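You operate a simulated robot arm through the tools that you are given. There is no shell and no other tool. Be economical: measure what you need, move in short steps, check, and stop when the job is done.

You run a simulated robot arm. Do the job below in one go: nothing can be reset, and whatever is moved stays where it is left.

## Task
Cap the blue vial, press the cap home and rack the vial.
Fine: take the cap of the vial's own colour, use the cap press; slide back at LOAD.

Only the result counts: the job must be done as asked and must still hold three seconds after the hand-in. Knocking over, shifting, dropping, spilling or breaking anything else fails it. A push-on lid holds only when it is set on centred and level and pressed home; a screw cap is set on level and turned clockwise until tight.

## Robot
A 6-joint arm with a two-finger parallel gripper, fixed in place. Base frame: the origin is at the foot of the arm, x ahead of it, y to its left, z up; the work surface is at about z = 720. Units: mm, rad, N and s.
With the tool pointing down near the work surface it reaches from about 260 to 660 mm from the base axis. Its first joint turns from -1.152 to 1.152 rad. Payload 2.9 kg.
The tool frame sits at the grasp point between the pads (the TCP): z along the fingers, y along the line on which they close. The tips reach 30 mm beyond it. Largest opening 110 mm; finger width 20, thickness 10; the body of the gripper, 48 by 112 mm, starts 55 mm behind the TCP.
Orientation is told as [roll, pitch, yaw] about the base's x, y, z axes, in that order, counted from this pose: with the fingers straight down and closing along the base's y, the tool's x points along the base's -x, its y along +y and its z along -z.

## Interface
- The arm moves only by the tool drive_tool. Its argument "rows" is a list of rows, each a list of 7 numbers: the shift along the base's x, y, z in units of 150 mm (1.0 is 150 mm), then the turn, a rotation vector about the base's x, y, z in units of 90 degrees (1.0 is 90 degrees), then the opening, from 0 (shut) to 1 (fully open). In form: [[x, y, z, ax, ay, az, grip], ...]. A call has 1 to 12 rows; each row is the pose to reach, as a shift and turn from the pose commanded when the call began. A call with a number of a shift or a turn outside -1 to 1 is refused whole. Each row takes 0.2 s and may step no farther than 50 mm and 0.15 rad from the row before; otherwise, or with a gripper value out of range, the whole call is refused. Where a pose cannot be reached the arm comes as near as it can. A force on the tool above 40 N (or 10 N above the force at the start of the call, whichever is more), or a blocked arm, ends the call early, and 0.2 s more pass. The fingers move at their own pace (about 108 mm/s each) and stop on an object; they squeeze with about 30 N. The grip force told is the motor's: it shows also when the fingers shut on nothing. Time passes only in rows, and 0.2 s behind the last, so rows that repeat a pose let the fingers close. The reply holds the time, the measured pose of the TCP, the force on the tool along the base axes, the opening and the grip force, in the units named above and with some noise, with the torque about the TCP (base axes, N m) and any sound that the robot's microphone picked up.
- Cameras (640 x 400 px; columns grow to the right, rows downward): "scene" is fixed at [62.8, 418.5, 1398.1]; the picture's right is [-0.89, -0.45, 0.00], its down [-0.21, 0.40, -0.89] and it looks along [0.40, -0.79, -0.45] (base axes); focal length 365 px, centre (320, 200). "wrist" rides on the gripper at [72, 17, -103] in the tool frame; the picture's right is [-0.23, 0.97, 0.00], its down [-0.76, -0.18, -0.62] and it looks along [-0.61, -0.14, 0.78] (tool axes); focal length 222 px, centre (320, 200). There is no depth. A picture from a camera that has moved, and an enlarged one, comes with that camera's place and axes in the base frame and with its lens.
- capture(camera): a new picture of that camera. No time passes.
- enlarge(camera, box): a new picture of the part [left, top, right, bottom] of that camera's present view, enlarged. No time passes.
- job_done(): hands the job in; it is judged then, once.

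Go step by step. Nothing tells you positions but the pictures and the camera data: compare them with the known pose of the tool, close in by small moves and look again before you grip or let go. The budget is 120 turns and 84 pictures, counting those below and the enlarged ones. Unless the task says otherwise, let go and move clear before handing in, and close with one line.

The tools are called after "Call:" by a JSON object that holds its "method" and its "body". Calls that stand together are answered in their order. drive_tool: Moves the arm, as the interface text tells. Its arguments: {"type":"object","properties":{"rows":{"type":"array","items":{"type":"array","items":{"type":"number"}}}},"required":["rows"]} The other tools are called the same way: capture (camera) takes a picture; enlarge (camera, box) takes an enlarged picture of a part of a camera's view; job_done () hands the job in.

At the start:

```text
time: 0.0
eef_pos: [400.4, -144.1, 1083.2]
tcp_rot: [0.0, 0.001, 0.0]
contact_force: [0.4, 0.1, -0.1]
torque: [0.0, 0.02, 0.0]
width: 110.0
grasp_force: 0.0
```

scene: 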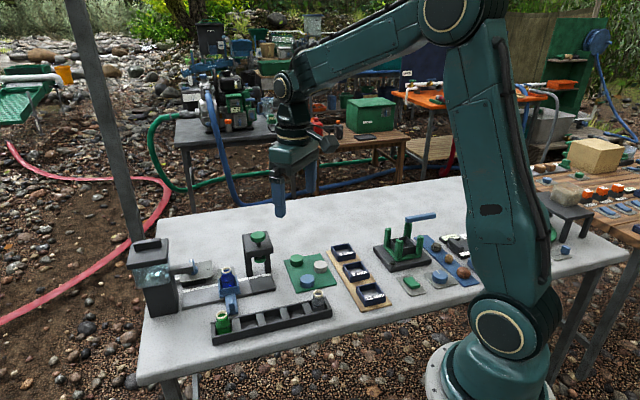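
wrist: 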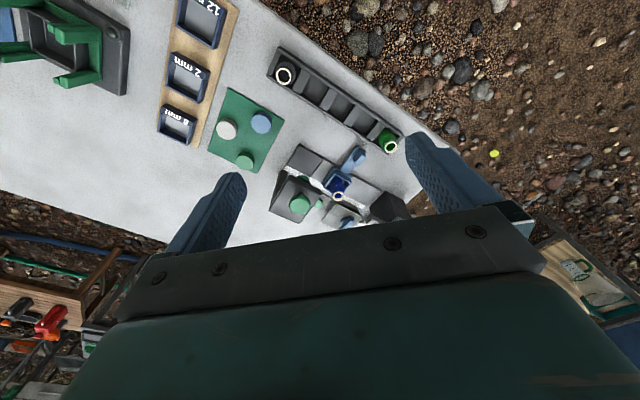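

I see a bench with a rack (green and white vials), a blue vial in a slide carriage, a green-knobbed press, and a green mat with three caps. I enlarge both views for detail.

Call:
{"method": "enlarge", "body": {"camera": "scene", "box": [120, 220, 340, 358]}}

Call:
{"method": "enlarge", "body": {"camera": "wrist", "box": [200, 30, 440, 250]}}

Call:
{"method": "enlarge", "body": {"camera": "scene", "box": [320, 180, 620, 340]}}

```text
2.90 times, centred on (230, 289) of scene
camera zoom: at [62.8, 418.5, 1398.1], right [-0.89, -0.45, 0.0], down [-0.21, 0.4, -0.89], along [0.4, -0.79, -0.45], focal length 1057 px, centre (581, -58)
```

zoom: 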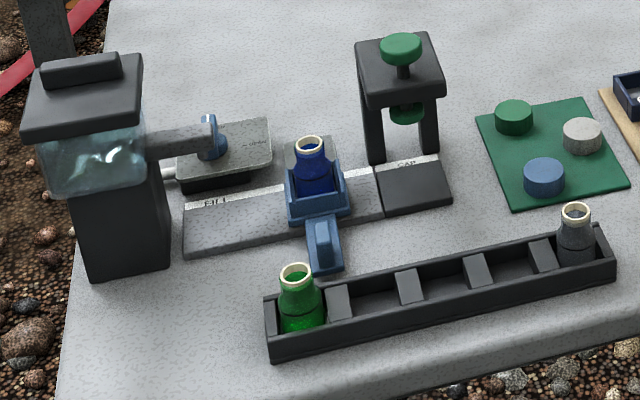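

```text
1.82 times, centred on (320, 140) of wrist
camera zoom: at [328.7, -127.1, 1188.0], right [0.23, 0.97, 0.0], down [0.76, -0.18, 0.62], along [0.61, -0.14, -0.78], focal length 404 px, centre (320, 309)
```

zoom: 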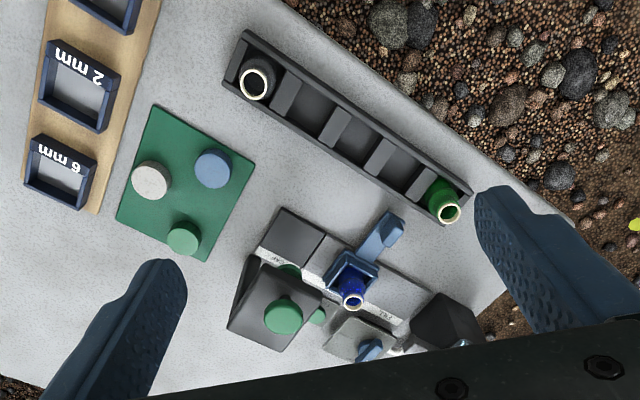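

```text
2.13 times, centred on (470, 260) of scene
camera zoom: at [62.8, 418.5, 1398.1], right [-0.89, -0.45, 0.0], down [-0.21, 0.4, -0.89], along [0.4, -0.79, -0.45], focal length 778 px, centre (0, 72)
```

zoom: 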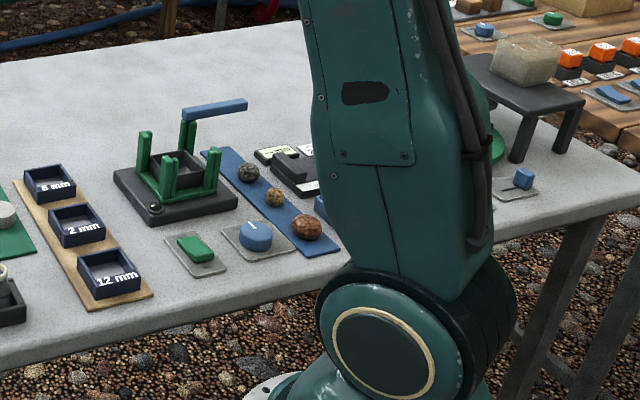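

The blue cap is at about (450,-272), the vial top at about (628,-156,805), and the press knob at about (561,-216,890). The rack runs diagonally nearer the arm. I move closer over the cap to measure it better.

Call:
{"method": "drive_tool", "body": {"rows": [[0.08, -0.22, -0.2, 0, 0, 0, 0.6], [0.16, -0.44, -0.4, 0, 0, 0, 0.6], [0.25, -0.65, -0.6, 0, 0, 0, 0.6], [0.33, -0.85, -0.8, 0, 0, 0, 0.6], [0.33, -0.85, -1.0, 0, 0, 0, 0.6], [0.33, -0.85, -1.0, 0, 0, 0, 0.6]]}}

Call:
{"method": "capture", "body": {"camera": "wrist"}}

Call:
{"method": "capture", "body": {"camera": "scene"}}

```text
time: 1.4
eef_pos: [448.3, -271.7, 933.4]
tcp_rot: [0.001, -0.001, 0.001]
contact_force: [-0.4, 0.9, 0.1]
torque: [-0.01, 0.03, -0.01]
width: 66.0
grasp_force: 0.1
```

```text
78 pictures are left
camera wrist: at [377.1, -254.7, 1038.4], right [0.23, 0.97, 0.0], down [0.76, -0.18, 0.62], along [0.61, -0.14, -0.78], focal length 222 px, centre (320, 200)
```

wrist: 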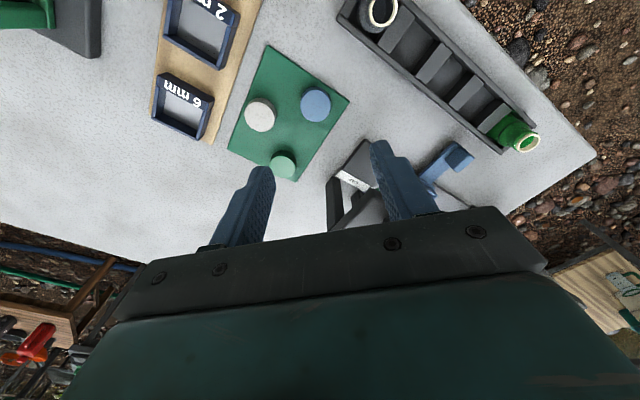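

```text
77 pictures are left
```

scene: 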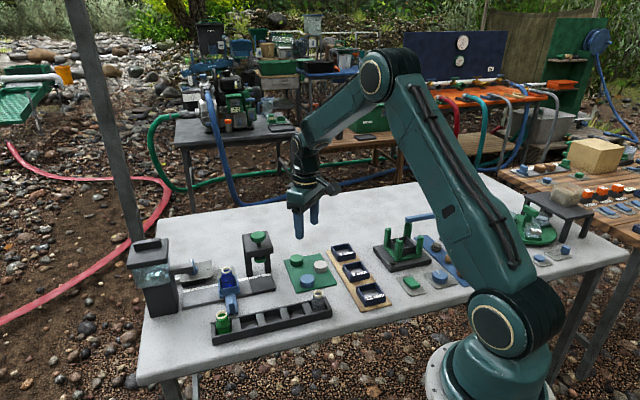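

The cap is at about (455,-276.5), top near z 745. I move directly over it and lower, then check again.

Call:
{"method": "drive_tool", "body": {"rows": [[0.04, -0.033, -0.3, 0, 0, 0, 0.6], [0.04, -0.033, -0.6, 0, 0, 0, 0.6], [0.04, -0.033, -0.87, 0, 0, 0, 0.6], [0.04, -0.033, -0.87, 0, 0, 0, 0.6]]}}

Call:
{"method": "capture", "body": {"camera": "wrist"}}

Call:
{"method": "enlarge", "body": {"camera": "scene", "box": [180, 190, 380, 315]}}

```text
time: 2.4
eef_pos: [455.5, -277.6, 802.2]
tcp_rot: [-0.001, 0.001, 0.0]
contact_force: [0.7, 0.8, -0.4]
torque: [-0.01, -0.04, 0.0]
width: 66.2
grasp_force: 0.1
```

```text
76 pictures are left
camera wrist: at [383.7, -259.8, 906.4], right [0.23, 0.97, 0.0], down [0.76, -0.18, 0.62], along [0.61, -0.14, -0.78], focal length 222 px, centre (320, 200)
```

wrist: 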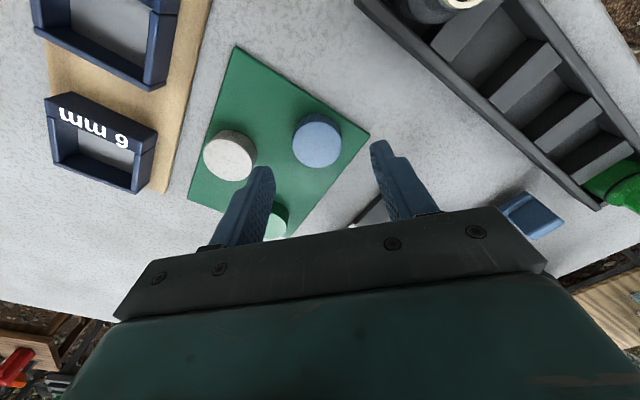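

```text
3.20 times, centred on (280, 252) of scene
camera zoom: at [62.8, 418.5, 1398.1], right [-0.89, -0.45, 0.0], down [-0.21, 0.4, -0.89], along [0.4, -0.79, -0.45], focal length 1167 px, centre (448, 32)
```

zoom: 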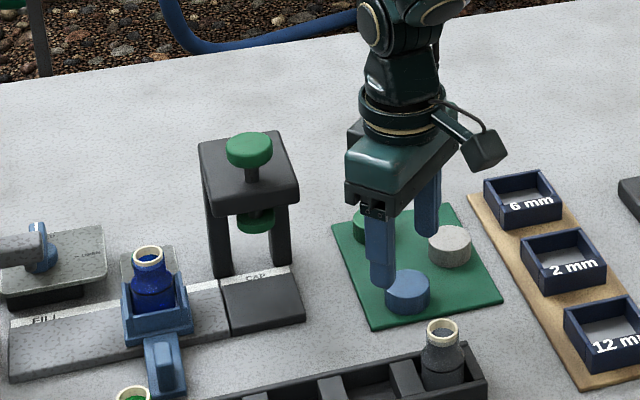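

The cap's centre reads about (452,-276). I descend with the tips to z≈727 and close gently.

Call:
{"method": "drive_tool", "body": {"rows": [[-0.02, 0.01, -0.1, 0, 0, 0, 0.6], [-0.02, 0.01, -0.22, 0, 0, 0, 0.6], [-0.02, 0.01, -0.3, 0, 0, 0, 0.6]]}}

Call:
{"method": "capture", "body": {"camera": "wrist"}}

Call:
{"method": "enlarge", "body": {"camera": "scene", "box": [260, 230, 360, 310]}}

```text
time: 3.2
eef_pos: [452.8, -275.3, 757.4]
tcp_rot: [0.0, 0.001, 0.0]
contact_force: [-0.3, 0.3, 0.2]
torque: [0.0, 0.01, -0.04]
width: 66.0
grasp_force: 0.1
```

```text
74 pictures are left
camera wrist: at [380.8, -258.4, 862.2], right [0.23, 0.97, 0.0], down [0.76, -0.18, 0.62], along [0.61, -0.14, -0.78], focal length 222 px, centre (320, 200)
```

wrist: 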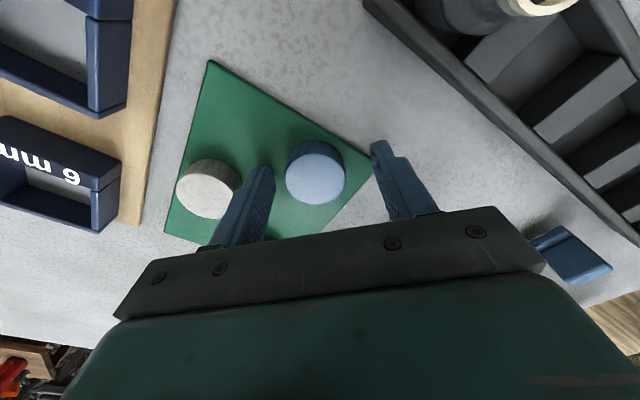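

```text
5.00 times, centred on (310, 270) of scene
camera zoom: at [62.8, 418.5, 1398.1], right [-0.89, -0.45, 0.0], down [-0.21, 0.4, -0.89], along [0.4, -0.79, -0.45], focal length 1824 px, centre (370, -150)
```

zoom: 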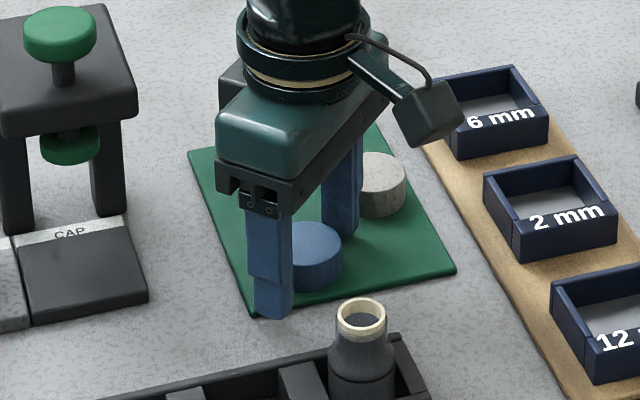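

The cap's centre is around (454.5,-278). I make a small correction, then close.

Call:
{"method": "drive_tool", "body": {"rows": [[0.01, -0.017, 0, 0, 0, 0, 0.6], [0.01, -0.017, 0, 0, 0, 0, 0.3], [0.01, -0.017, 0, 0, 0, 0, 0.3], [0.01, -0.017, 0, 0, 0, 0, 0.2], [0.01, -0.017, 0, 0, 0, 0, 0.2]]}}

Call:
{"method": "capture", "body": {"camera": "wrist"}}

```text
time: 4.4
eef_pos: [454.1, -277.6, 757.9]
tcp_rot: [0.001, 0.0, 0.0]
contact_force: [0.1, 0.2, -0.4]
torque: [0.03, 0.03, 0.0]
width: 36.9
grasp_force: 29.8
```

```text
72 pictures are left
camera wrist: at [382.5, -260.8, 862.2], right [0.23, 0.97, 0.0], down [0.76, -0.18, 0.62], along [0.61, -0.14, -0.78], focal length 222 px, centre (320, 200)
```

wrist: 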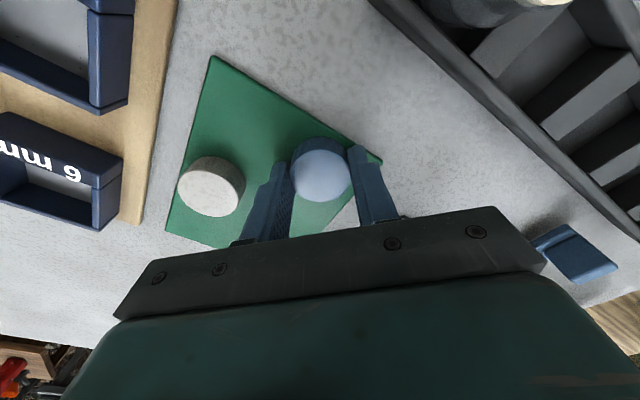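

The cap is held. I lift it high and carry it clear of the press towards the vial.

Call:
{"method": "drive_tool", "body": {"rows": [[0, 0, 0.3, 0, 0, 0, 0.2], [0, 0, 0.6, 0, 0, 0, 0.2], [0, 0, 0.9, 0, 0, 0, 0.2], [0.1, 0.2, 1.0, 0, 0, 0, 0.2], [0.3, 0.4, 1.0, 0, 0, 0, 0.2], [0.5, 0.55, 1.0, 0, 0, 0, 0.2], [0.7, 0.7, 1.0, 0, 0, 0, 0.2], [0.85, 0.8, 1.0, 0, 0, 0, 0.2], [0.85, 0.8, 1.0, 0, 0, 0, 0.2]]}}

Call:
{"method": "capture", "body": {"camera": "wrist"}}

Call:
{"method": "enlarge", "body": {"camera": "scene", "box": [160, 200, 320, 320]}}

```text
time: 6.4
eef_pos: [582.6, -157.2, 906.7]
tcp_rot: [-0.001, 0.002, 0.002]
contact_force: [-0.5, -1.1, 0.2]
torque: [0.02, 0.0, -0.01]
width: 22.1
grasp_force: 0.1
```

```text
71 pictures are left
camera wrist: at [510.6, -140.3, 1011.6], right [0.23, 0.97, 0.0], down [0.76, -0.18, 0.62], along [0.61, -0.14, -0.78], focal length 222 px, centre (320, 200)
```

wrist: 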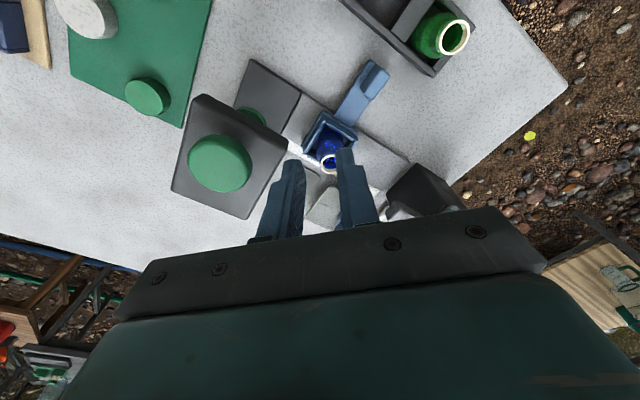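

```text
3.33 times, centred on (240, 260) of scene
camera zoom: at [62.8, 418.5, 1398.1], right [-0.89, -0.45, 0.0], down [-0.21, 0.4, -0.89], along [0.4, -0.79, -0.45], focal length 1216 px, centre (587, 0)
```

zoom: 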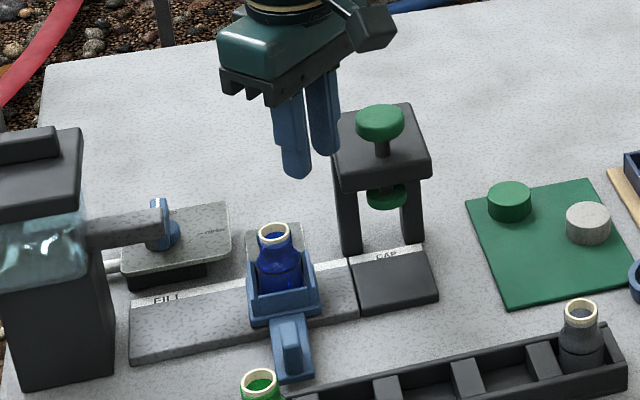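

The cap slipped out somewhere. I find it before moving on.

Call:
{"method": "enlarge", "body": {"camera": "scene", "box": [230, 220, 390, 320]}}

Call:
{"method": "enlarge", "body": {"camera": "wrist", "box": [160, 40, 480, 240]}}

```text
4.00 times, centred on (310, 270) of scene
camera zoom: at [62.8, 418.5, 1398.1], right [-0.89, -0.45, 0.0], down [-0.21, 0.4, -0.89], along [0.4, -0.79, -0.45], focal length 1459 px, centre (360, -80)
```

zoom: 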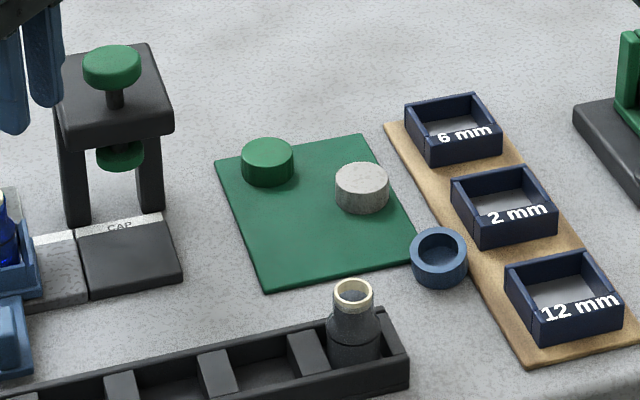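

```text
2.00 times, centred on (320, 140) of wrist
camera zoom: at [510.6, -140.3, 1011.6], right [0.23, 0.97, 0.0], down [0.76, -0.18, 0.62], along [0.61, -0.14, -0.78], focal length 444 px, centre (320, 320)
```

zoom: 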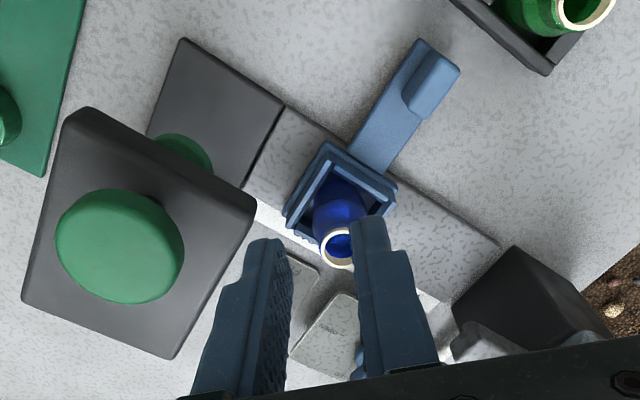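

The cap landed upside-down (open side up) near (369,-308), just off the mat. I'll go look at it from above, staying high past the press.

Call:
{"method": "drive_tool", "body": {"rows": [[-0.1, 0.0, 0.3, 0, 0, 0, 0.2], [-0.3, 0.0, 0.4, 0, 0, 0, 0.5], [-0.55, -0.1, 0.4, 0, 0, 0, 0.6], [-0.8, -0.3, 0.4, 0, 0, 0, 0.6], [-1.0, -0.55, 0.35, 0, 0, 0, 0.6], [-1.0, -0.8, 0.2, 0, 0, 0, 0.6], [-1.0, -0.95, 0.0, 0, 0, 0, 0.6], [-1.0, -0.95, 0.0, 0, 0, 0, 0.6]]}}

Call:
{"method": "capture", "body": {"camera": "wrist"}}

```text
time: 8.2
eef_pos: [432.4, -299.9, 908.5]
tcp_rot: [0.002, 0.001, 0.001]
contact_force: [-0.3, 0.5, -0.5]
torque: [0.01, 0.02, 0.01]
width: 66.0
grasp_force: 0.1
```

```text
67 pictures are left
camera wrist: at [360.3, -283.0, 1012.4], right [0.23, 0.97, 0.0], down [0.76, -0.18, 0.62], along [0.61, -0.14, -0.78], focal length 222 px, centre (320, 200)
```

wrist: 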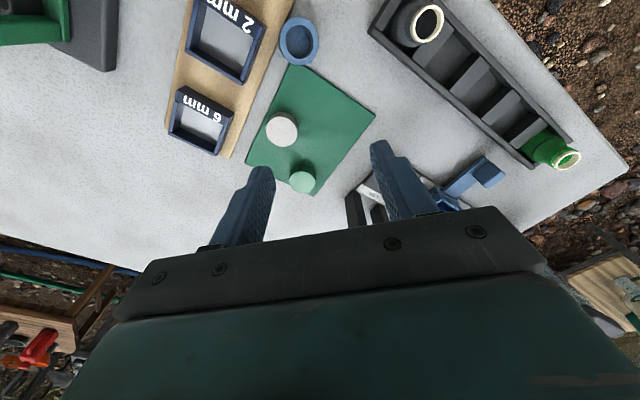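

Call:
{"method": "enlarge", "body": {"camera": "scene", "box": [300, 250, 380, 310]}}

Call:
{"method": "enlarge", "body": {"camera": "wrist", "box": [220, 0, 380, 100]}}

```text
6.67 times, centred on (340, 280) of scene
camera zoom: at [62.8, 418.5, 1398.1], right [-0.89, -0.45, 0.0], down [-0.21, 0.4, -0.89], along [0.4, -0.79, -0.45], focal length 2431 px, centre (187, -333)
```

zoom: 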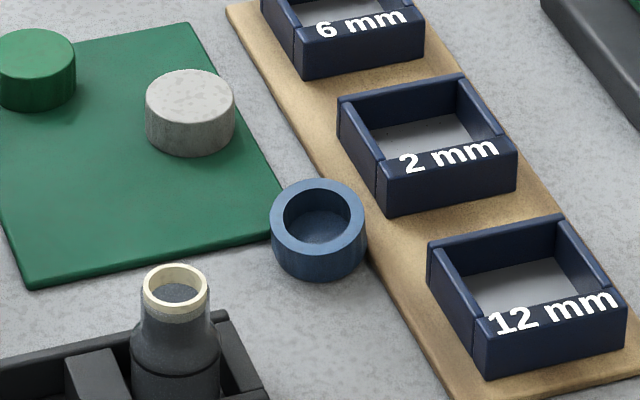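

```text
4.00 times, centred on (300, 50) of wrist
camera zoom: at [360.3, -283.0, 1012.4], right [0.23, 0.97, 0.0], down [0.76, -0.18, 0.62], along [0.61, -0.14, -0.78], focal length 888 px, centre (400, 800)
```

zoom: 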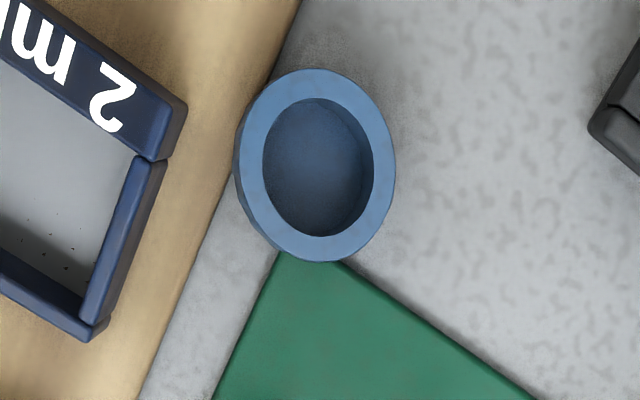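

The cap sits upside-down at about (370,-306), touching the tray board. To turn it over I'll grip it with the tool leaned one way, lean the other way in a clear spot to stand it on its rim, then tip it. First I yaw 45° and hover.

Call:
{"method": "drive_tool", "body": {"rows": [[-0.08, -0.02, 0, 0, 0, 0.09, 0.6], [-0.16, -0.03, 0, 0, 0, 0.18, 0.6], [-0.24, -0.05, 0, 0, 0, 0.27, 0.6], [-0.32, -0.07, 0, 0, 0, 0.36, 0.6], [-0.4, -0.09, 0, 0, 0, 0.44, 0.6], [-0.47, -0.1, 0, 0, 0, 0.5, 0.6], [-0.47, -0.1, 0, 0, 0, 0.5, 0.6]]}}

Call:
{"method": "drive_tool", "body": {"rows": [[0, 0, -0.1, 0.06, -0.06, 0, 0.6], [0, 0, -0.2, 0.12, -0.12, 0, 0.6], [0, 0, -0.3, 0.18, -0.18, 0, 0.6], [0, 0, -0.35, 0.24, -0.24, 0, 0.6], [0, 0, -0.4, 0.275, -0.275, 0, 0.6], [0, 0, -0.4, 0.275, -0.275, 0, 0.6]]}}

Call:
{"method": "capture", "body": {"camera": "wrist"}}

Call:
{"method": "capture", "body": {"camera": "scene"}}

```text
time: 9.8
eef_pos: [361.7, -315.9, 908.4]
tcp_rot: [0.002, 0.001, 0.787]
contact_force: [-0.1, 0.7, 0.2]
torque: [0.01, 0.0, -0.03]
width: 65.9
grasp_force: 0.0
```

```text
time: 11.2
eef_pos: [361.6, -315.5, 848.9]
tcp_rot: [-0.001, -0.614, 0.786]
contact_force: [-0.4, 0.5, 0.5]
torque: [0.03, 0.01, 0.0]
width: 65.9
grasp_force: 0.1
```

```text
64 pictures are left
camera wrist: at [266.1, -387.3, 892.1], right [-0.56, 0.82, 0.13], down [0.31, 0.06, 0.95], along [0.77, 0.57, -0.29], focal length 222 px, centre (320, 200)
```

wrist: 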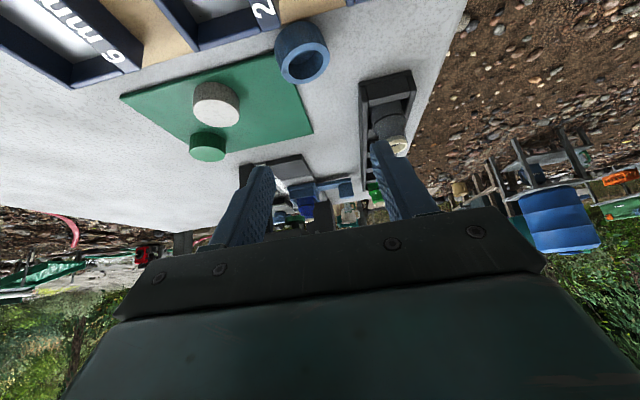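

```text
63 pictures are left
```

scene: 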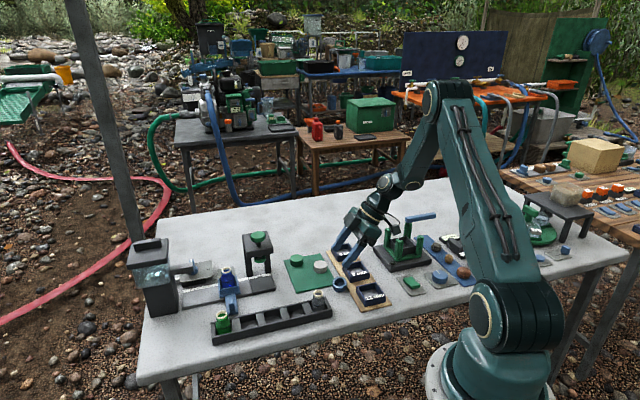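

The reach is fine. I descend straight down over the cap in steps with a look before closing.

Call:
{"method": "drive_tool", "body": {"rows": [[-0.007, -0.007, -0.25, 0, 0, 0, 0.6], [-0.007, -0.007, -0.45, 0, 0, 0, 0.6], [-0.007, -0.007, -0.55, 0, 0, 0, 0.6], [-0.007, -0.007, -0.62, 0, 0, 0, 0.6]]}}

Call:
{"method": "capture", "body": {"camera": "wrist"}}

Call:
{"method": "enlarge", "body": {"camera": "scene", "box": [300, 240, 400, 310]}}

```text
time: 12.2
eef_pos: [360.5, -316.9, 755.7]
tcp_rot: [0.0, -0.611, 0.786]
contact_force: [-0.4, -0.2, -0.2]
torque: [-0.01, -0.03, 0.0]
width: 66.0
grasp_force: 0.0
```

```text
62 pictures are left
camera wrist: at [265.0, -388.1, 799.5], right [-0.56, 0.82, 0.13], down [0.31, 0.06, 0.95], along [0.77, 0.57, -0.29], focal length 222 px, centre (320, 200)
```

wrist: 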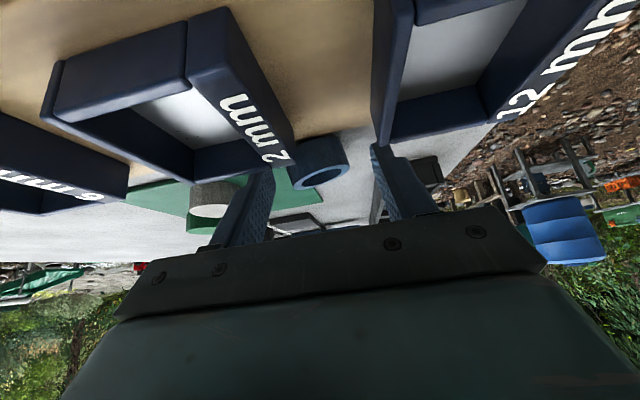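

```text
5.71 times, centred on (350, 275) of scene
camera zoom: at [62.8, 418.5, 1398.1], right [-0.89, -0.45, 0.0], down [-0.21, 0.4, -0.89], along [0.4, -0.79, -0.45], focal length 2084 px, centre (149, -229)
```

zoom: 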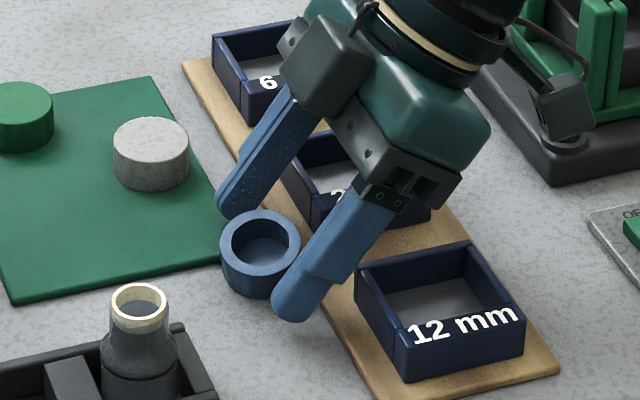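

The fingers straddle the cap well. I nudge 4 mm further along the tool's lean and close.

Call:
{"method": "drive_tool", "body": {"rows": [[0.019, 0.019, 0.0, 0, 0, 0, 0.6], [0.019, 0.019, 0.0, 0, 0, 0, 0.3], [0.019, 0.019, 0.0, 0, 0, 0, 0.2], [0.019, 0.019, 0.0, 0, 0, 0, 0.1], [0.019, 0.019, 0.0, 0, 0, 0, 0.1]]}}

Call:
{"method": "enlarge", "body": {"camera": "scene", "box": [300, 240, 400, 310]}}

```text
time: 13.4
eef_pos: [363.4, -313.6, 756.1]
tcp_rot: [0.0, -0.611, 0.784]
contact_force: [-0.7, 1.7, 2.8]
torque: [0.06, -0.06, 0.02]
width: 36.0
grasp_force: 29.9
```

```text
5.71 times, centred on (350, 275) of scene
camera zoom: at [62.7, 418.6, 1398.1], right [-0.89, -0.45, 0.0], down [-0.21, 0.4, -0.89], along [0.4, -0.79, -0.45], focal length 2084 px, centre (149, -229)
```

zoom: 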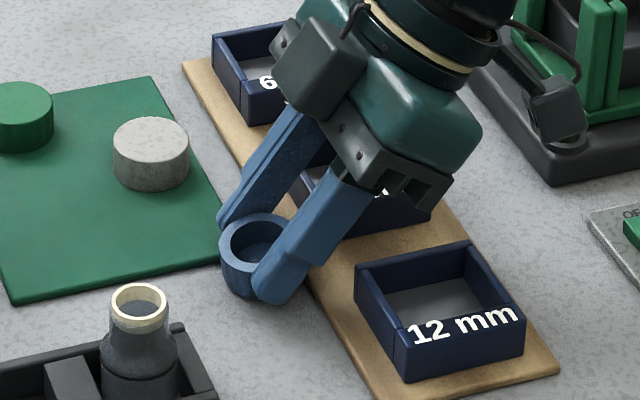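

The width (36.0) suggests the pads are slightly off the cap's widest part. I reopen, advance 6 mm and regrip.

Call:
{"method": "drive_tool", "body": {"rows": [[0, 0, 0.0, 0, 0, 0, 0.45], [0, 0, 0.0, 0, 0, 0, 0.45], [0.028, 0.028, -0.005, 0, 0, 0, 0.45], [0.028, 0.028, -0.005, 0, 0, 0, 0.2], [0.028, 0.028, -0.005, 0, 0, 0, 0.1], [0.028, 0.028, -0.005, 0, 0, 0, 0.0], [0.028, 0.028, -0.005, 0, 0, 0, 0.0]]}}

Call:
{"method": "enlarge", "body": {"camera": "scene", "box": [300, 240, 400, 310]}}

```text
time: 15.0
eef_pos: [368.1, -309.4, 755.0]
tcp_rot: [-0.004, -0.613, 0.788]
contact_force: [4.0, -0.5, 15.2]
torque: [-0.1, -0.42, 0.01]
width: 34.2
grasp_force: 29.6
```

```text
5.71 times, centred on (350, 275) of scene
camera zoom: at [62.7, 418.6, 1398.0], right [-0.89, -0.45, 0.0], down [-0.21, 0.4, -0.89], along [0.4, -0.79, -0.45], focal length 2084 px, centre (149, -229)
```

zoom: 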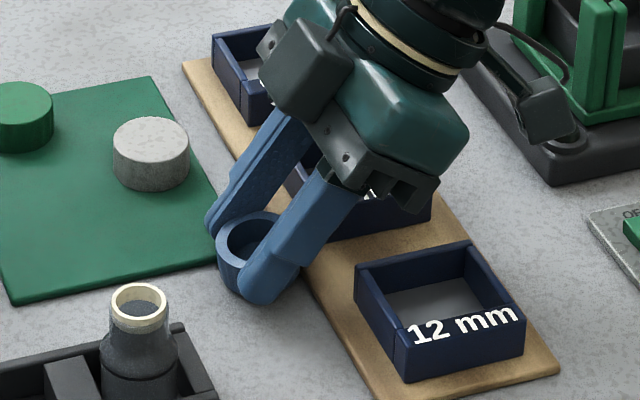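

Call:
{"method": "enlarge", "body": {"camera": "wrist", "box": [220, 120, 420, 245]}}

Call:
{"method": "enlarge", "body": {"camera": "scene", "box": [325, 268, 365, 296]}}

```text
3.20 times, centred on (320, 182) of wrist
camera zoom: at [272.9, -381.3, 799.2], right [-0.56, 0.82, 0.13], down [0.31, 0.06, 0.95], along [0.77, 0.57, -0.29], focal length 711 px, centre (320, 256)
```

zoom: 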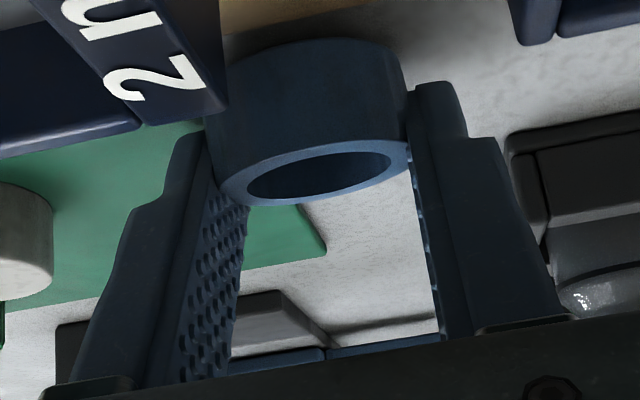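

```text
14.29 times, centred on (345, 282) of scene
camera zoom: at [62.7, 418.6, 1398.0], right [-0.89, -0.45, 0.0], down [-0.21, 0.4, -0.89], along [0.4, -0.79, -0.45], focal length 5210 px, centre (-37, -971)
```

zoom: 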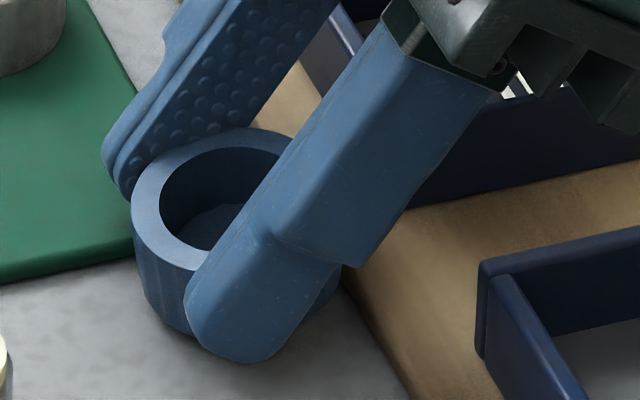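

Geometry looks covered on both sides. I lift slowly and check whether the cap is held.

Call:
{"method": "drive_tool", "body": {"rows": [[0, 0, 0.02, 0, 0, 0, 0.0], [0, 0, 0.05, 0, 0, 0, 0.0], [0, 0, 0.09, 0, 0, 0, 0.0], [0, 0, 0.14, 0, 0, 0, 0.0], [0, 0, 0.2, 0, 0, 0, 0.0]]}}

Call:
{"method": "enlarge", "body": {"camera": "scene", "box": [315, 240, 375, 300]}}

Call:
{"method": "enlarge", "body": {"camera": "wrist", "box": [220, 120, 420, 245]}}

```text
time: 16.2
eef_pos: [368.4, -308.3, 785.2]
tcp_rot: [0.0, -0.611, 0.783]
contact_force: [-0.2, 0.1, 0.1]
torque: [-0.02, 0.0, 0.01]
width: 33.9
grasp_force: 30.3
```

```text
6.67 times, centred on (345, 270) of scene
camera zoom: at [62.8, 418.5, 1398.1], right [-0.89, -0.45, 0.0], down [-0.21, 0.4, -0.89], along [0.4, -0.79, -0.45], focal length 2431 px, centre (153, -267)
```

zoom: 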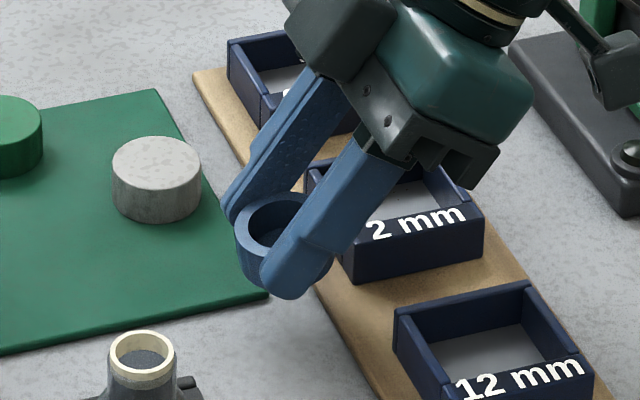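

```text
3.20 times, centred on (320, 182) of wrist
camera zoom: at [272.1, -380.8, 828.5], right [-0.56, 0.82, 0.13], down [0.31, 0.06, 0.95], along [0.77, 0.57, -0.29], focal length 711 px, centre (320, 256)
```

zoom: 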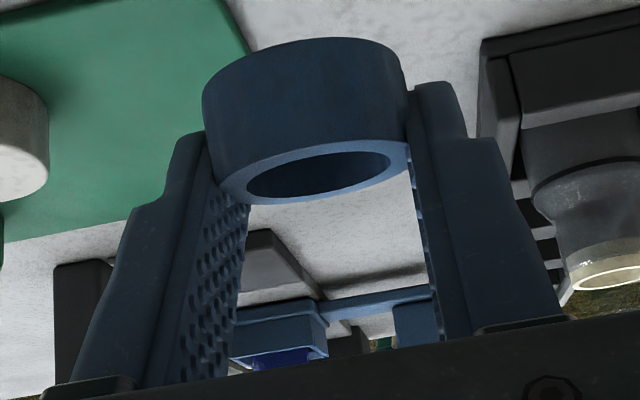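

It lifts, but the cap protrudes toward the camera side, so the grip is on a chord (this also explains the first drop). I set it back down, shift 12 mm toward the camera side and regrip.

Call:
{"method": "drive_tool", "body": {"rows": [[0, 0, -0.1, 0, 0, 0, 0.0], [0, 0, -0.18, 0, 0, 0, 0.0], [0, 0, -0.19, 0, 0, 0, 0.2], [0, 0, -0.19, 0, 0, 0, 0.45], [0, 0, -0.19, 0, 0, 0, 0.45], [-0.03, -0.03, -0.19, 0, 0, 0, 0.45], [-0.057, -0.057, -0.19, 0, 0, 0, 0.45], [-0.057, -0.057, -0.19, 0, 0, 0, 0.2], [-0.057, -0.057, -0.19, 0, 0, 0, 0.1], [-0.057, -0.057, -0.19, 0, 0, 0, 0.0], [-0.057, -0.057, -0.19, 0, 0, 0, 0.0]]}}

Call:
{"method": "enlarge", "body": {"camera": "wrist", "box": [220, 120, 420, 245]}}

```text
time: 18.6
eef_pos: [360.1, -316.7, 755.7]
tcp_rot: [-0.003, -0.611, 0.786]
contact_force: [-0.8, 0.6, 11.0]
torque: [0.13, -0.28, 0.02]
width: 34.7
grasp_force: 30.4
```

```text
3.20 times, centred on (320, 182) of wrist
camera zoom: at [264.1, -390.2, 800.2], right [-0.56, 0.82, 0.13], down [0.31, 0.06, 0.95], along [0.77, 0.57, -0.29], focal length 711 px, centre (320, 256)
```

zoom: 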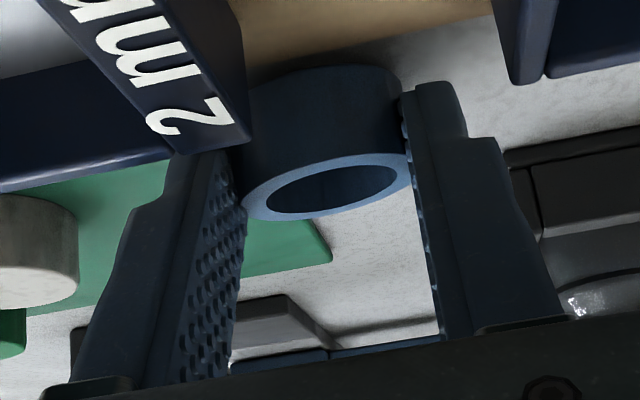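

I test the lift with this grip and look again.

Call:
{"method": "drive_tool", "body": {"rows": [[0, 0, 0.02, 0, 0, 0, 0.0], [0, 0, 0.05, 0, 0, 0, 0.0], [0, 0, 0.1, 0, 0, 0, 0.0], [0, 0, 0.2, 0, 0, 0, 0.0], [0, 0, 0.35, 0, 0, 0, 0.0], [0, 0, 0.35, 0, 0, 0, 0.0]]}}

Call:
{"method": "enlarge", "body": {"camera": "scene", "box": [325, 240, 385, 280]}}

Call:
{"method": "enlarge", "body": {"camera": "wrist", "box": [220, 120, 420, 245]}}

```text
time: 20.0
eef_pos: [358.6, -317.6, 809.0]
tcp_rot: [0.0, -0.611, 0.785]
contact_force: [0.0, 0.0, 0.0]
torque: [0.0, -0.04, 0.02]
width: 34.1
grasp_force: 29.7
```

```text
10.00 times, centred on (355, 260) of scene
camera zoom: at [62.8, 418.5, 1398.1], right [-0.89, -0.45, 0.0], down [-0.21, 0.4, -0.89], along [0.4, -0.79, -0.45], focal length 3647 px, centre (-30, -400)
```

zoom: 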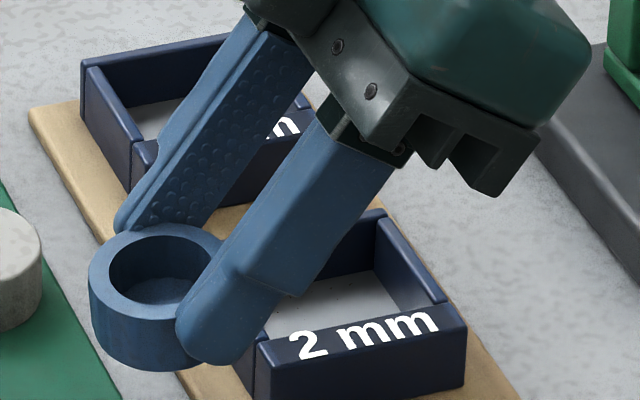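

```text
3.20 times, centred on (320, 182) of wrist
camera zoom: at [264.0, -390.1, 852.6], right [-0.56, 0.82, 0.13], down [0.31, 0.06, 0.95], along [0.77, 0.57, -0.29], focal length 711 px, centre (320, 256)
```

zoom: 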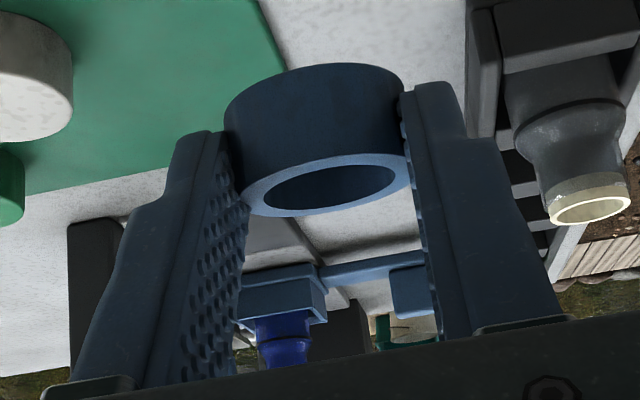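

Now the cap protrudes on the other side, so the middle lies about 6 mm between. I set it down again and regrip.

Call:
{"method": "drive_tool", "body": {"rows": [[0, 0, -0.15, 0, 0, 0, 0.0], [0, 0, -0.28, 0, 0, 0, 0.0], [0, 0, -0.345, 0, 0, 0, 0.0], [0, 0, -0.345, 0, 0, 0, 0.45], [0, 0, -0.345, 0, 0, 0, 0.45], [0.028, 0.028, -0.345, 0, 0, 0, 0.45], [0.028, 0.028, -0.345, 0, 0, 0, 0.2], [0.028, 0.028, -0.345, 0, 0, 0, 0.1], [0.028, 0.028, -0.345, 0, 0, 0, 0.0], [0.028, 0.028, -0.345, 0, 0, 0, 0.0]]}}

Call:
{"method": "enlarge", "body": {"camera": "wrist", "box": [220, 120, 420, 245]}}

```text
time: 22.2
eef_pos: [363.7, -313.2, 758.5]
tcp_rot: [-0.004, -0.613, 0.788]
contact_force: [-3.9, 4.9, 20.2]
torque: [0.11, -0.32, 0.1]
width: 33.9
grasp_force: 30.4
```

```text
3.20 times, centred on (320, 182) of wrist
camera zoom: at [268.6, -385.3, 801.9], right [-0.56, 0.82, 0.13], down [0.31, 0.06, 0.95], along [0.77, 0.57, -0.29], focal length 711 px, centre (320, 256)
```

zoom: 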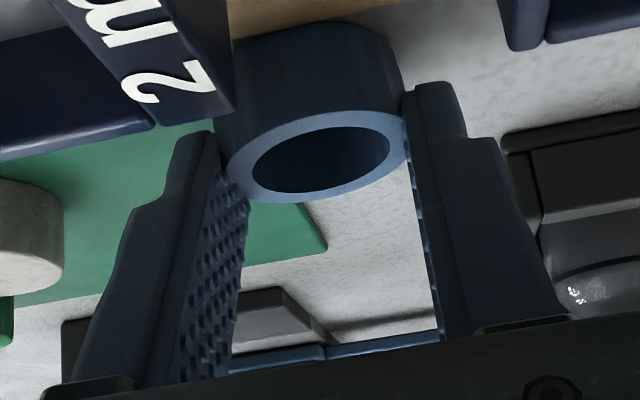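

The cap is being squeezed down by the fingertip edges. I open, go 3 mm lower, and regrip midway.

Call:
{"method": "drive_tool", "body": {"rows": [[0, 0, 0, 0, 0, 0, 0.5], [0, 0, 0, 0, 0, 0, 0.5], [0, 0, -0.01, 0, 0, 0, 0.5], [0, 0, -0.02, 0, 0, 0, 0.5]]}}

Call:
{"method": "enlarge", "body": {"camera": "wrist", "box": [220, 120, 420, 245]}}

Call:
{"method": "enlarge", "body": {"camera": "scene", "box": [320, 260, 368, 296]}}

```text
time: 23.2
eef_pos: [363.2, -313.4, 754.2]
tcp_rot: [-0.003, -0.612, 0.79]
contact_force: [-3.7, 0.0, 14.4]
torque: [-0.17, -0.3, -0.15]
width: 53.7
grasp_force: 0.1
```

```text
3.20 times, centred on (320, 182) of wrist
camera zoom: at [268.2, -385.8, 799.0], right [-0.56, 0.82, 0.13], down [0.31, 0.06, 0.95], along [0.77, 0.57, -0.29], focal length 711 px, centre (320, 256)
```

zoom: 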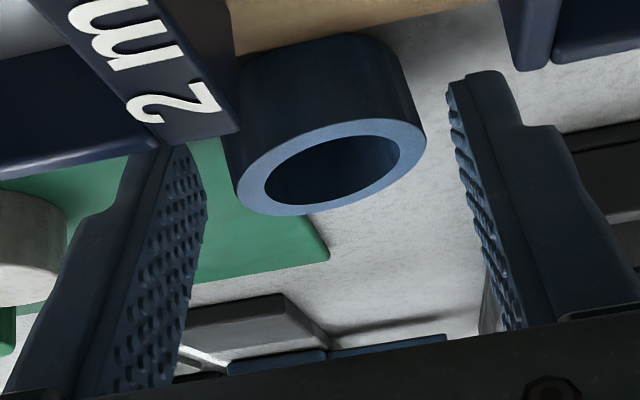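

```text
11.11 times, centred on (344, 278) of scene
camera zoom: at [62.5, 418.7, 1398.0], right [-0.89, -0.45, 0.0], down [-0.21, 0.4, -0.89], along [0.4, -0.79, -0.45], focal length 4052 px, centre (53, -667)
```

zoom: 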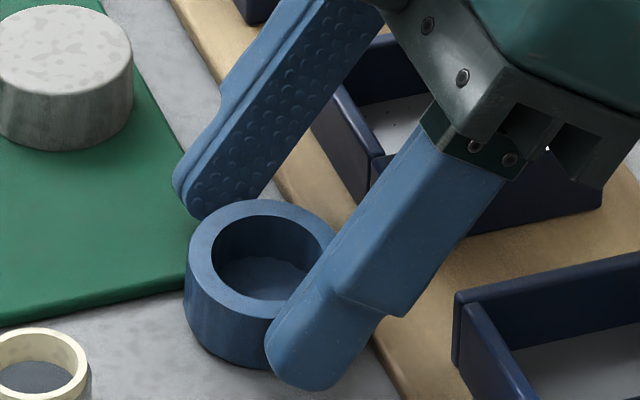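

The cap is now tilted on the mat's corner, and the leaned grip is awkward here. I'll go back to vertical, recentre, and carry the cap to the clear mat area first.

Call:
{"method": "drive_tool", "body": {"rows": [[-0.02, -0.02, 0.15, 0, 0, 0, 0.6], [-0.02, -0.02, 0.4, 0, 0, 0, 0.6], [-0.02, -0.02, 0.6, -0.06, 0.06, 0, 0.6], [-0.02, -0.02, 0.7, -0.12, 0.12, 0, 0.6], [-0.0, -0.0, 0.7, -0.18, 0.18, 0, 0.6], [0.02, 0.02, 0.7, -0.24, 0.24, 0, 0.6], [0.04, 0.04, 0.7, -0.275, 0.275, 0, 0.6], [0.04, 0.04, 0.7, -0.275, 0.275, 0, 0.6]]}}

Call:
{"method": "capture", "body": {"camera": "wrist"}}

Call:
{"method": "enlarge", "body": {"camera": "scene", "box": [300, 250, 380, 310]}}

```text
time: 25.0
eef_pos: [368.7, -307.9, 859.1]
tcp_rot: [0.0, 0.001, 0.785]
contact_force: [-0.8, 0.0, 0.6]
torque: [0.01, 0.0, 0.02]
width: 66.1
grasp_force: 0.0
```

```text
48 pictures are left
camera wrist: at [306.2, -346.5, 963.3], right [-0.53, 0.85, 0.0], down [0.66, 0.41, 0.62], along [0.53, 0.33, -0.78], focal length 222 px, centre (320, 200)
```

wrist: 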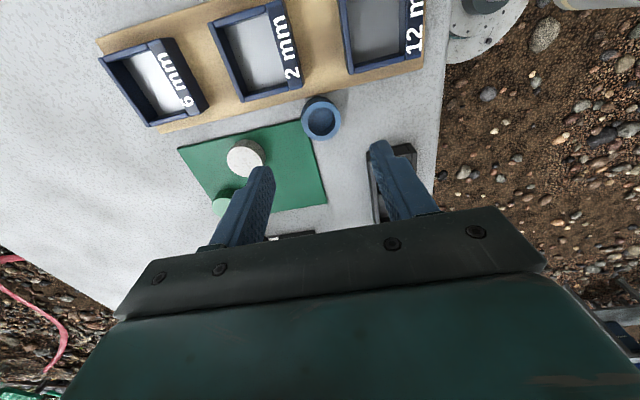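

```text
6.67 times, centred on (340, 280) of scene
camera zoom: at [62.8, 418.5, 1398.1], right [-0.89, -0.45, 0.0], down [-0.21, 0.4, -0.89], along [0.4, -0.79, -0.45], focal length 2431 px, centre (187, -333)
```

zoom: 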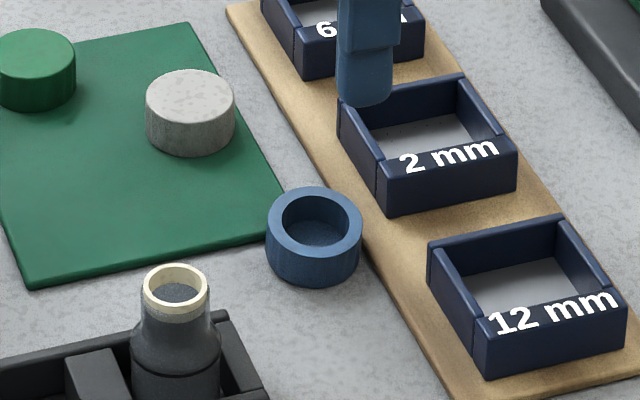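

The cap is flat again at about (369,-306), right under the tool. I descend vertically and grip as low as possible.

Call:
{"method": "drive_tool", "body": {"rows": [[0.003, 0.01, -0.25, 0, 0, 0, 0.6], [0.003, 0.01, -0.5, 0, 0, 0, 0.6], [0.003, 0.01, -0.65, 0, 0, 0, 0.6], [0.003, 0.01, -0.69, 0, 0, 0, 0.6], [0.003, 0.01, -0.69, 0, 0, 0, 0.3], [0.003, 0.01, -0.69, 0, 0, 0, 0.2], [0.003, 0.01, -0.69, 0, 0, 0, 0.1], [0.003, 0.01, -0.69, 0, 0, 0, 0.0]]}}

Call:
{"method": "enlarge", "body": {"camera": "wrist", "box": [220, 100, 420, 225]}}

Call:
{"method": "enlarge", "body": {"camera": "scene", "box": [320, 255, 368, 291]}}

```text
time: 26.8
eef_pos: [369.0, -305.4, 756.1]
tcp_rot: [0.001, 0.001, 0.785]
contact_force: [0.8, -0.5, 5.9]
torque: [-0.09, -0.16, -0.01]
width: 35.9
grasp_force: 29.9
```

```text
3.20 times, centred on (320, 162) of wrist
camera zoom: at [306.7, -345.1, 859.3], right [-0.53, 0.85, 0.0], down [0.66, 0.41, 0.62], along [0.53, 0.33, -0.78], focal length 711 px, centre (320, 320)
```

zoom: 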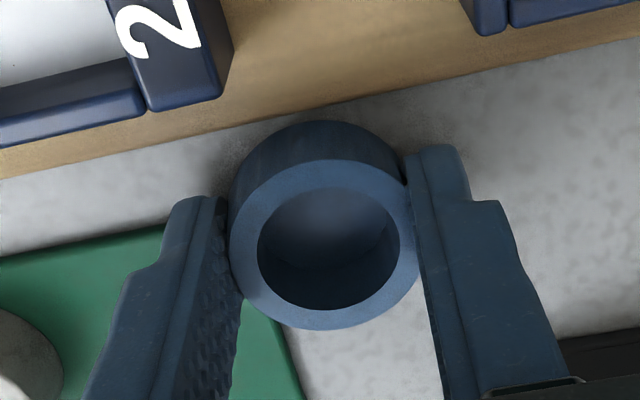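

```text
11.11 times, centred on (344, 273) of scene
camera zoom: at [62.7, 418.6, 1398.1], right [-0.89, -0.45, 0.0], down [-0.21, 0.4, -0.89], along [0.4, -0.79, -0.45], focal length 4052 px, centre (53, -611)
```

zoom: 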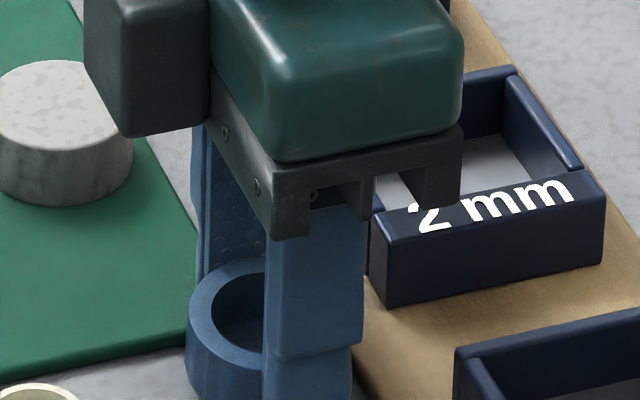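

Scene view suggests the fingers are ~4 mm off toward the trays; I recentre and regrip, then lift slowly.

Call:
{"method": "drive_tool", "body": {"rows": [[0, 0, 0, 0, 0, 0, 0.45], [0, 0, 0, 0, 0, 0, 0.45], [0.018, 0.018, -0.005, 0, 0, 0, 0.45], [0.018, 0.018, -0.005, 0, 0, 0, 0.2], [0.018, 0.018, -0.005, 0, 0, 0, 0.1], [0.018, 0.018, -0.005, 0, 0, 0, 0.0], [0.018, 0.018, -0.005, 0, 0, 0, 0.0]]}}

Call:
{"method": "drive_tool", "body": {"rows": [[0, 0, 0.02, 0, 0, 0, 0.0], [0, 0, 0.05, 0, 0, 0, 0.0], [0, 0, 0.1, 0, 0, 0, 0.0], [0, 0, 0.2, 0, 0, 0, 0.0], [0, 0, 0.3, 0, 0, 0, 0.0], [0, 0, 0.4, 0, 0, 0, 0.0]]}}

Call:
{"method": "enlarge", "body": {"camera": "scene", "box": [315, 235, 371, 277]}}

Call:
{"method": "enlarge", "body": {"camera": "wrist", "box": [220, 100, 420, 225]}}

```text
time: 28.4
eef_pos: [373.6, -303.4, 754.7]
tcp_rot: [-0.004, 0.001, 0.785]
contact_force: [5.0, -2.5, 12.4]
torque: [-0.27, -0.26, 0.05]
width: 34.7
grasp_force: 30.3
```

```text
time: 29.8
eef_pos: [371.4, -303.3, 814.5]
tcp_rot: [0.001, 0.0, 0.787]
contact_force: [0.1, -0.3, 0.2]
torque: [0.04, 0.0, 0.01]
width: 33.5
grasp_force: 30.1
```

```text
9.52 times, centred on (343, 256) of scene
camera zoom: at [62.8, 418.5, 1398.1], right [-0.89, -0.45, 0.0], down [-0.21, 0.4, -0.89], along [0.4, -0.79, -0.45], focal length 3473 px, centre (101, -333)
```

zoom: 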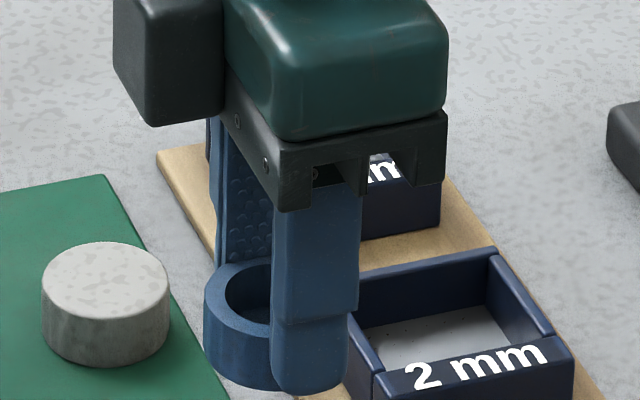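

```text
3.20 times, centred on (320, 162) of wrist
camera zoom: at [309.7, -342.4, 919.4], right [-0.53, 0.85, 0.0], down [0.66, 0.41, 0.62], along [0.53, 0.33, -0.78], focal length 711 px, centre (320, 320)
```

zoom: 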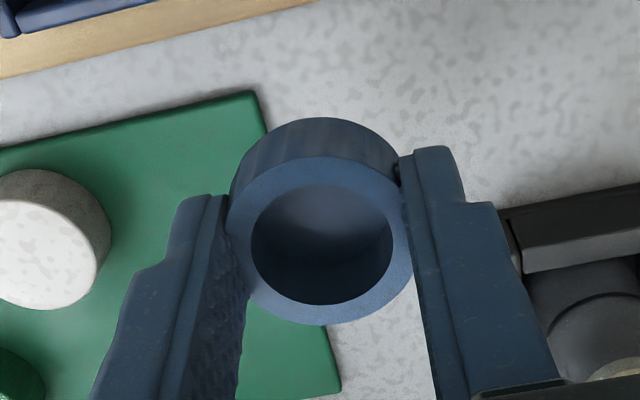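

The effective pad contact is narrow, so centring must be precise; the width should peak near 37. The cap centre lies further +u, so I set it down, shift ~7 mm that way and regrip.

Call:
{"method": "drive_tool", "body": {"rows": [[0, 0, -0.2, 0, 0, 0, 0.0], [0, 0, -0.36, 0, 0, 0, 0.0], [0, 0, -0.395, 0, 0, 0, 0.0], [0, 0, -0.395, 0, 0, 0, 0.5], [0, 0, -0.395, 0, 0, 0, 0.5], [0.035, 0.035, -0.395, 0, 0, 0, 0.5], [0.035, 0.035, -0.395, 0, 0, 0, 0.2], [0.035, 0.035, -0.395, 0, 0, 0, 0.1], [0.035, 0.035, -0.395, 0, 0, 0, 0.0]]}}

Call:
{"method": "enlarge", "body": {"camera": "scene", "box": [315, 252, 371, 294]}}

Call:
{"method": "enlarge", "body": {"camera": "wrist", "box": [220, 100, 420, 225]}}

```text
time: 31.8
eef_pos: [378.0, -297.7, 755.6]
tcp_rot: [0.001, 0.0, 0.785]
contact_force: [-2.9, 1.7, 6.2]
torque: [-0.03, 0.05, -0.05]
width: 35.1
grasp_force: 29.8
```

```text
9.52 times, centred on (343, 273) of scene
camera zoom: at [62.7, 418.6, 1398.1], right [-0.89, -0.45, 0.0], down [-0.21, 0.4, -0.89], along [0.4, -0.79, -0.45], focal length 3473 px, centre (101, -495)
```

zoom: 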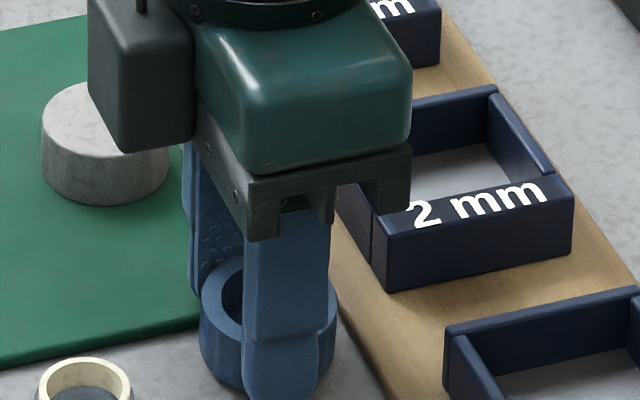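

```text
3.20 times, centred on (320, 162) of wrist
camera zoom: at [314.7, -337.0, 859.9], right [-0.53, 0.85, 0.0], down [0.66, 0.41, 0.62], along [0.53, 0.33, -0.78], focal length 711 px, centre (320, 320)
```

zoom: 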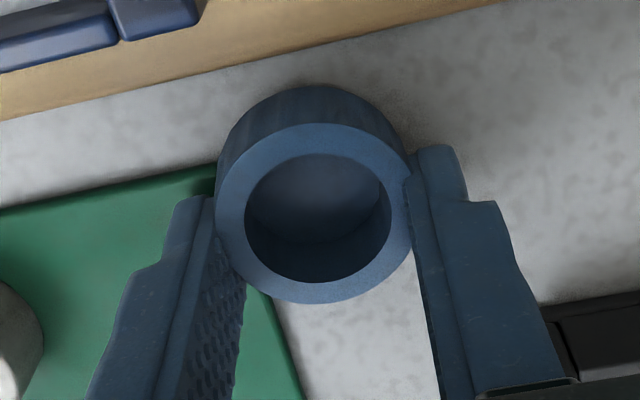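

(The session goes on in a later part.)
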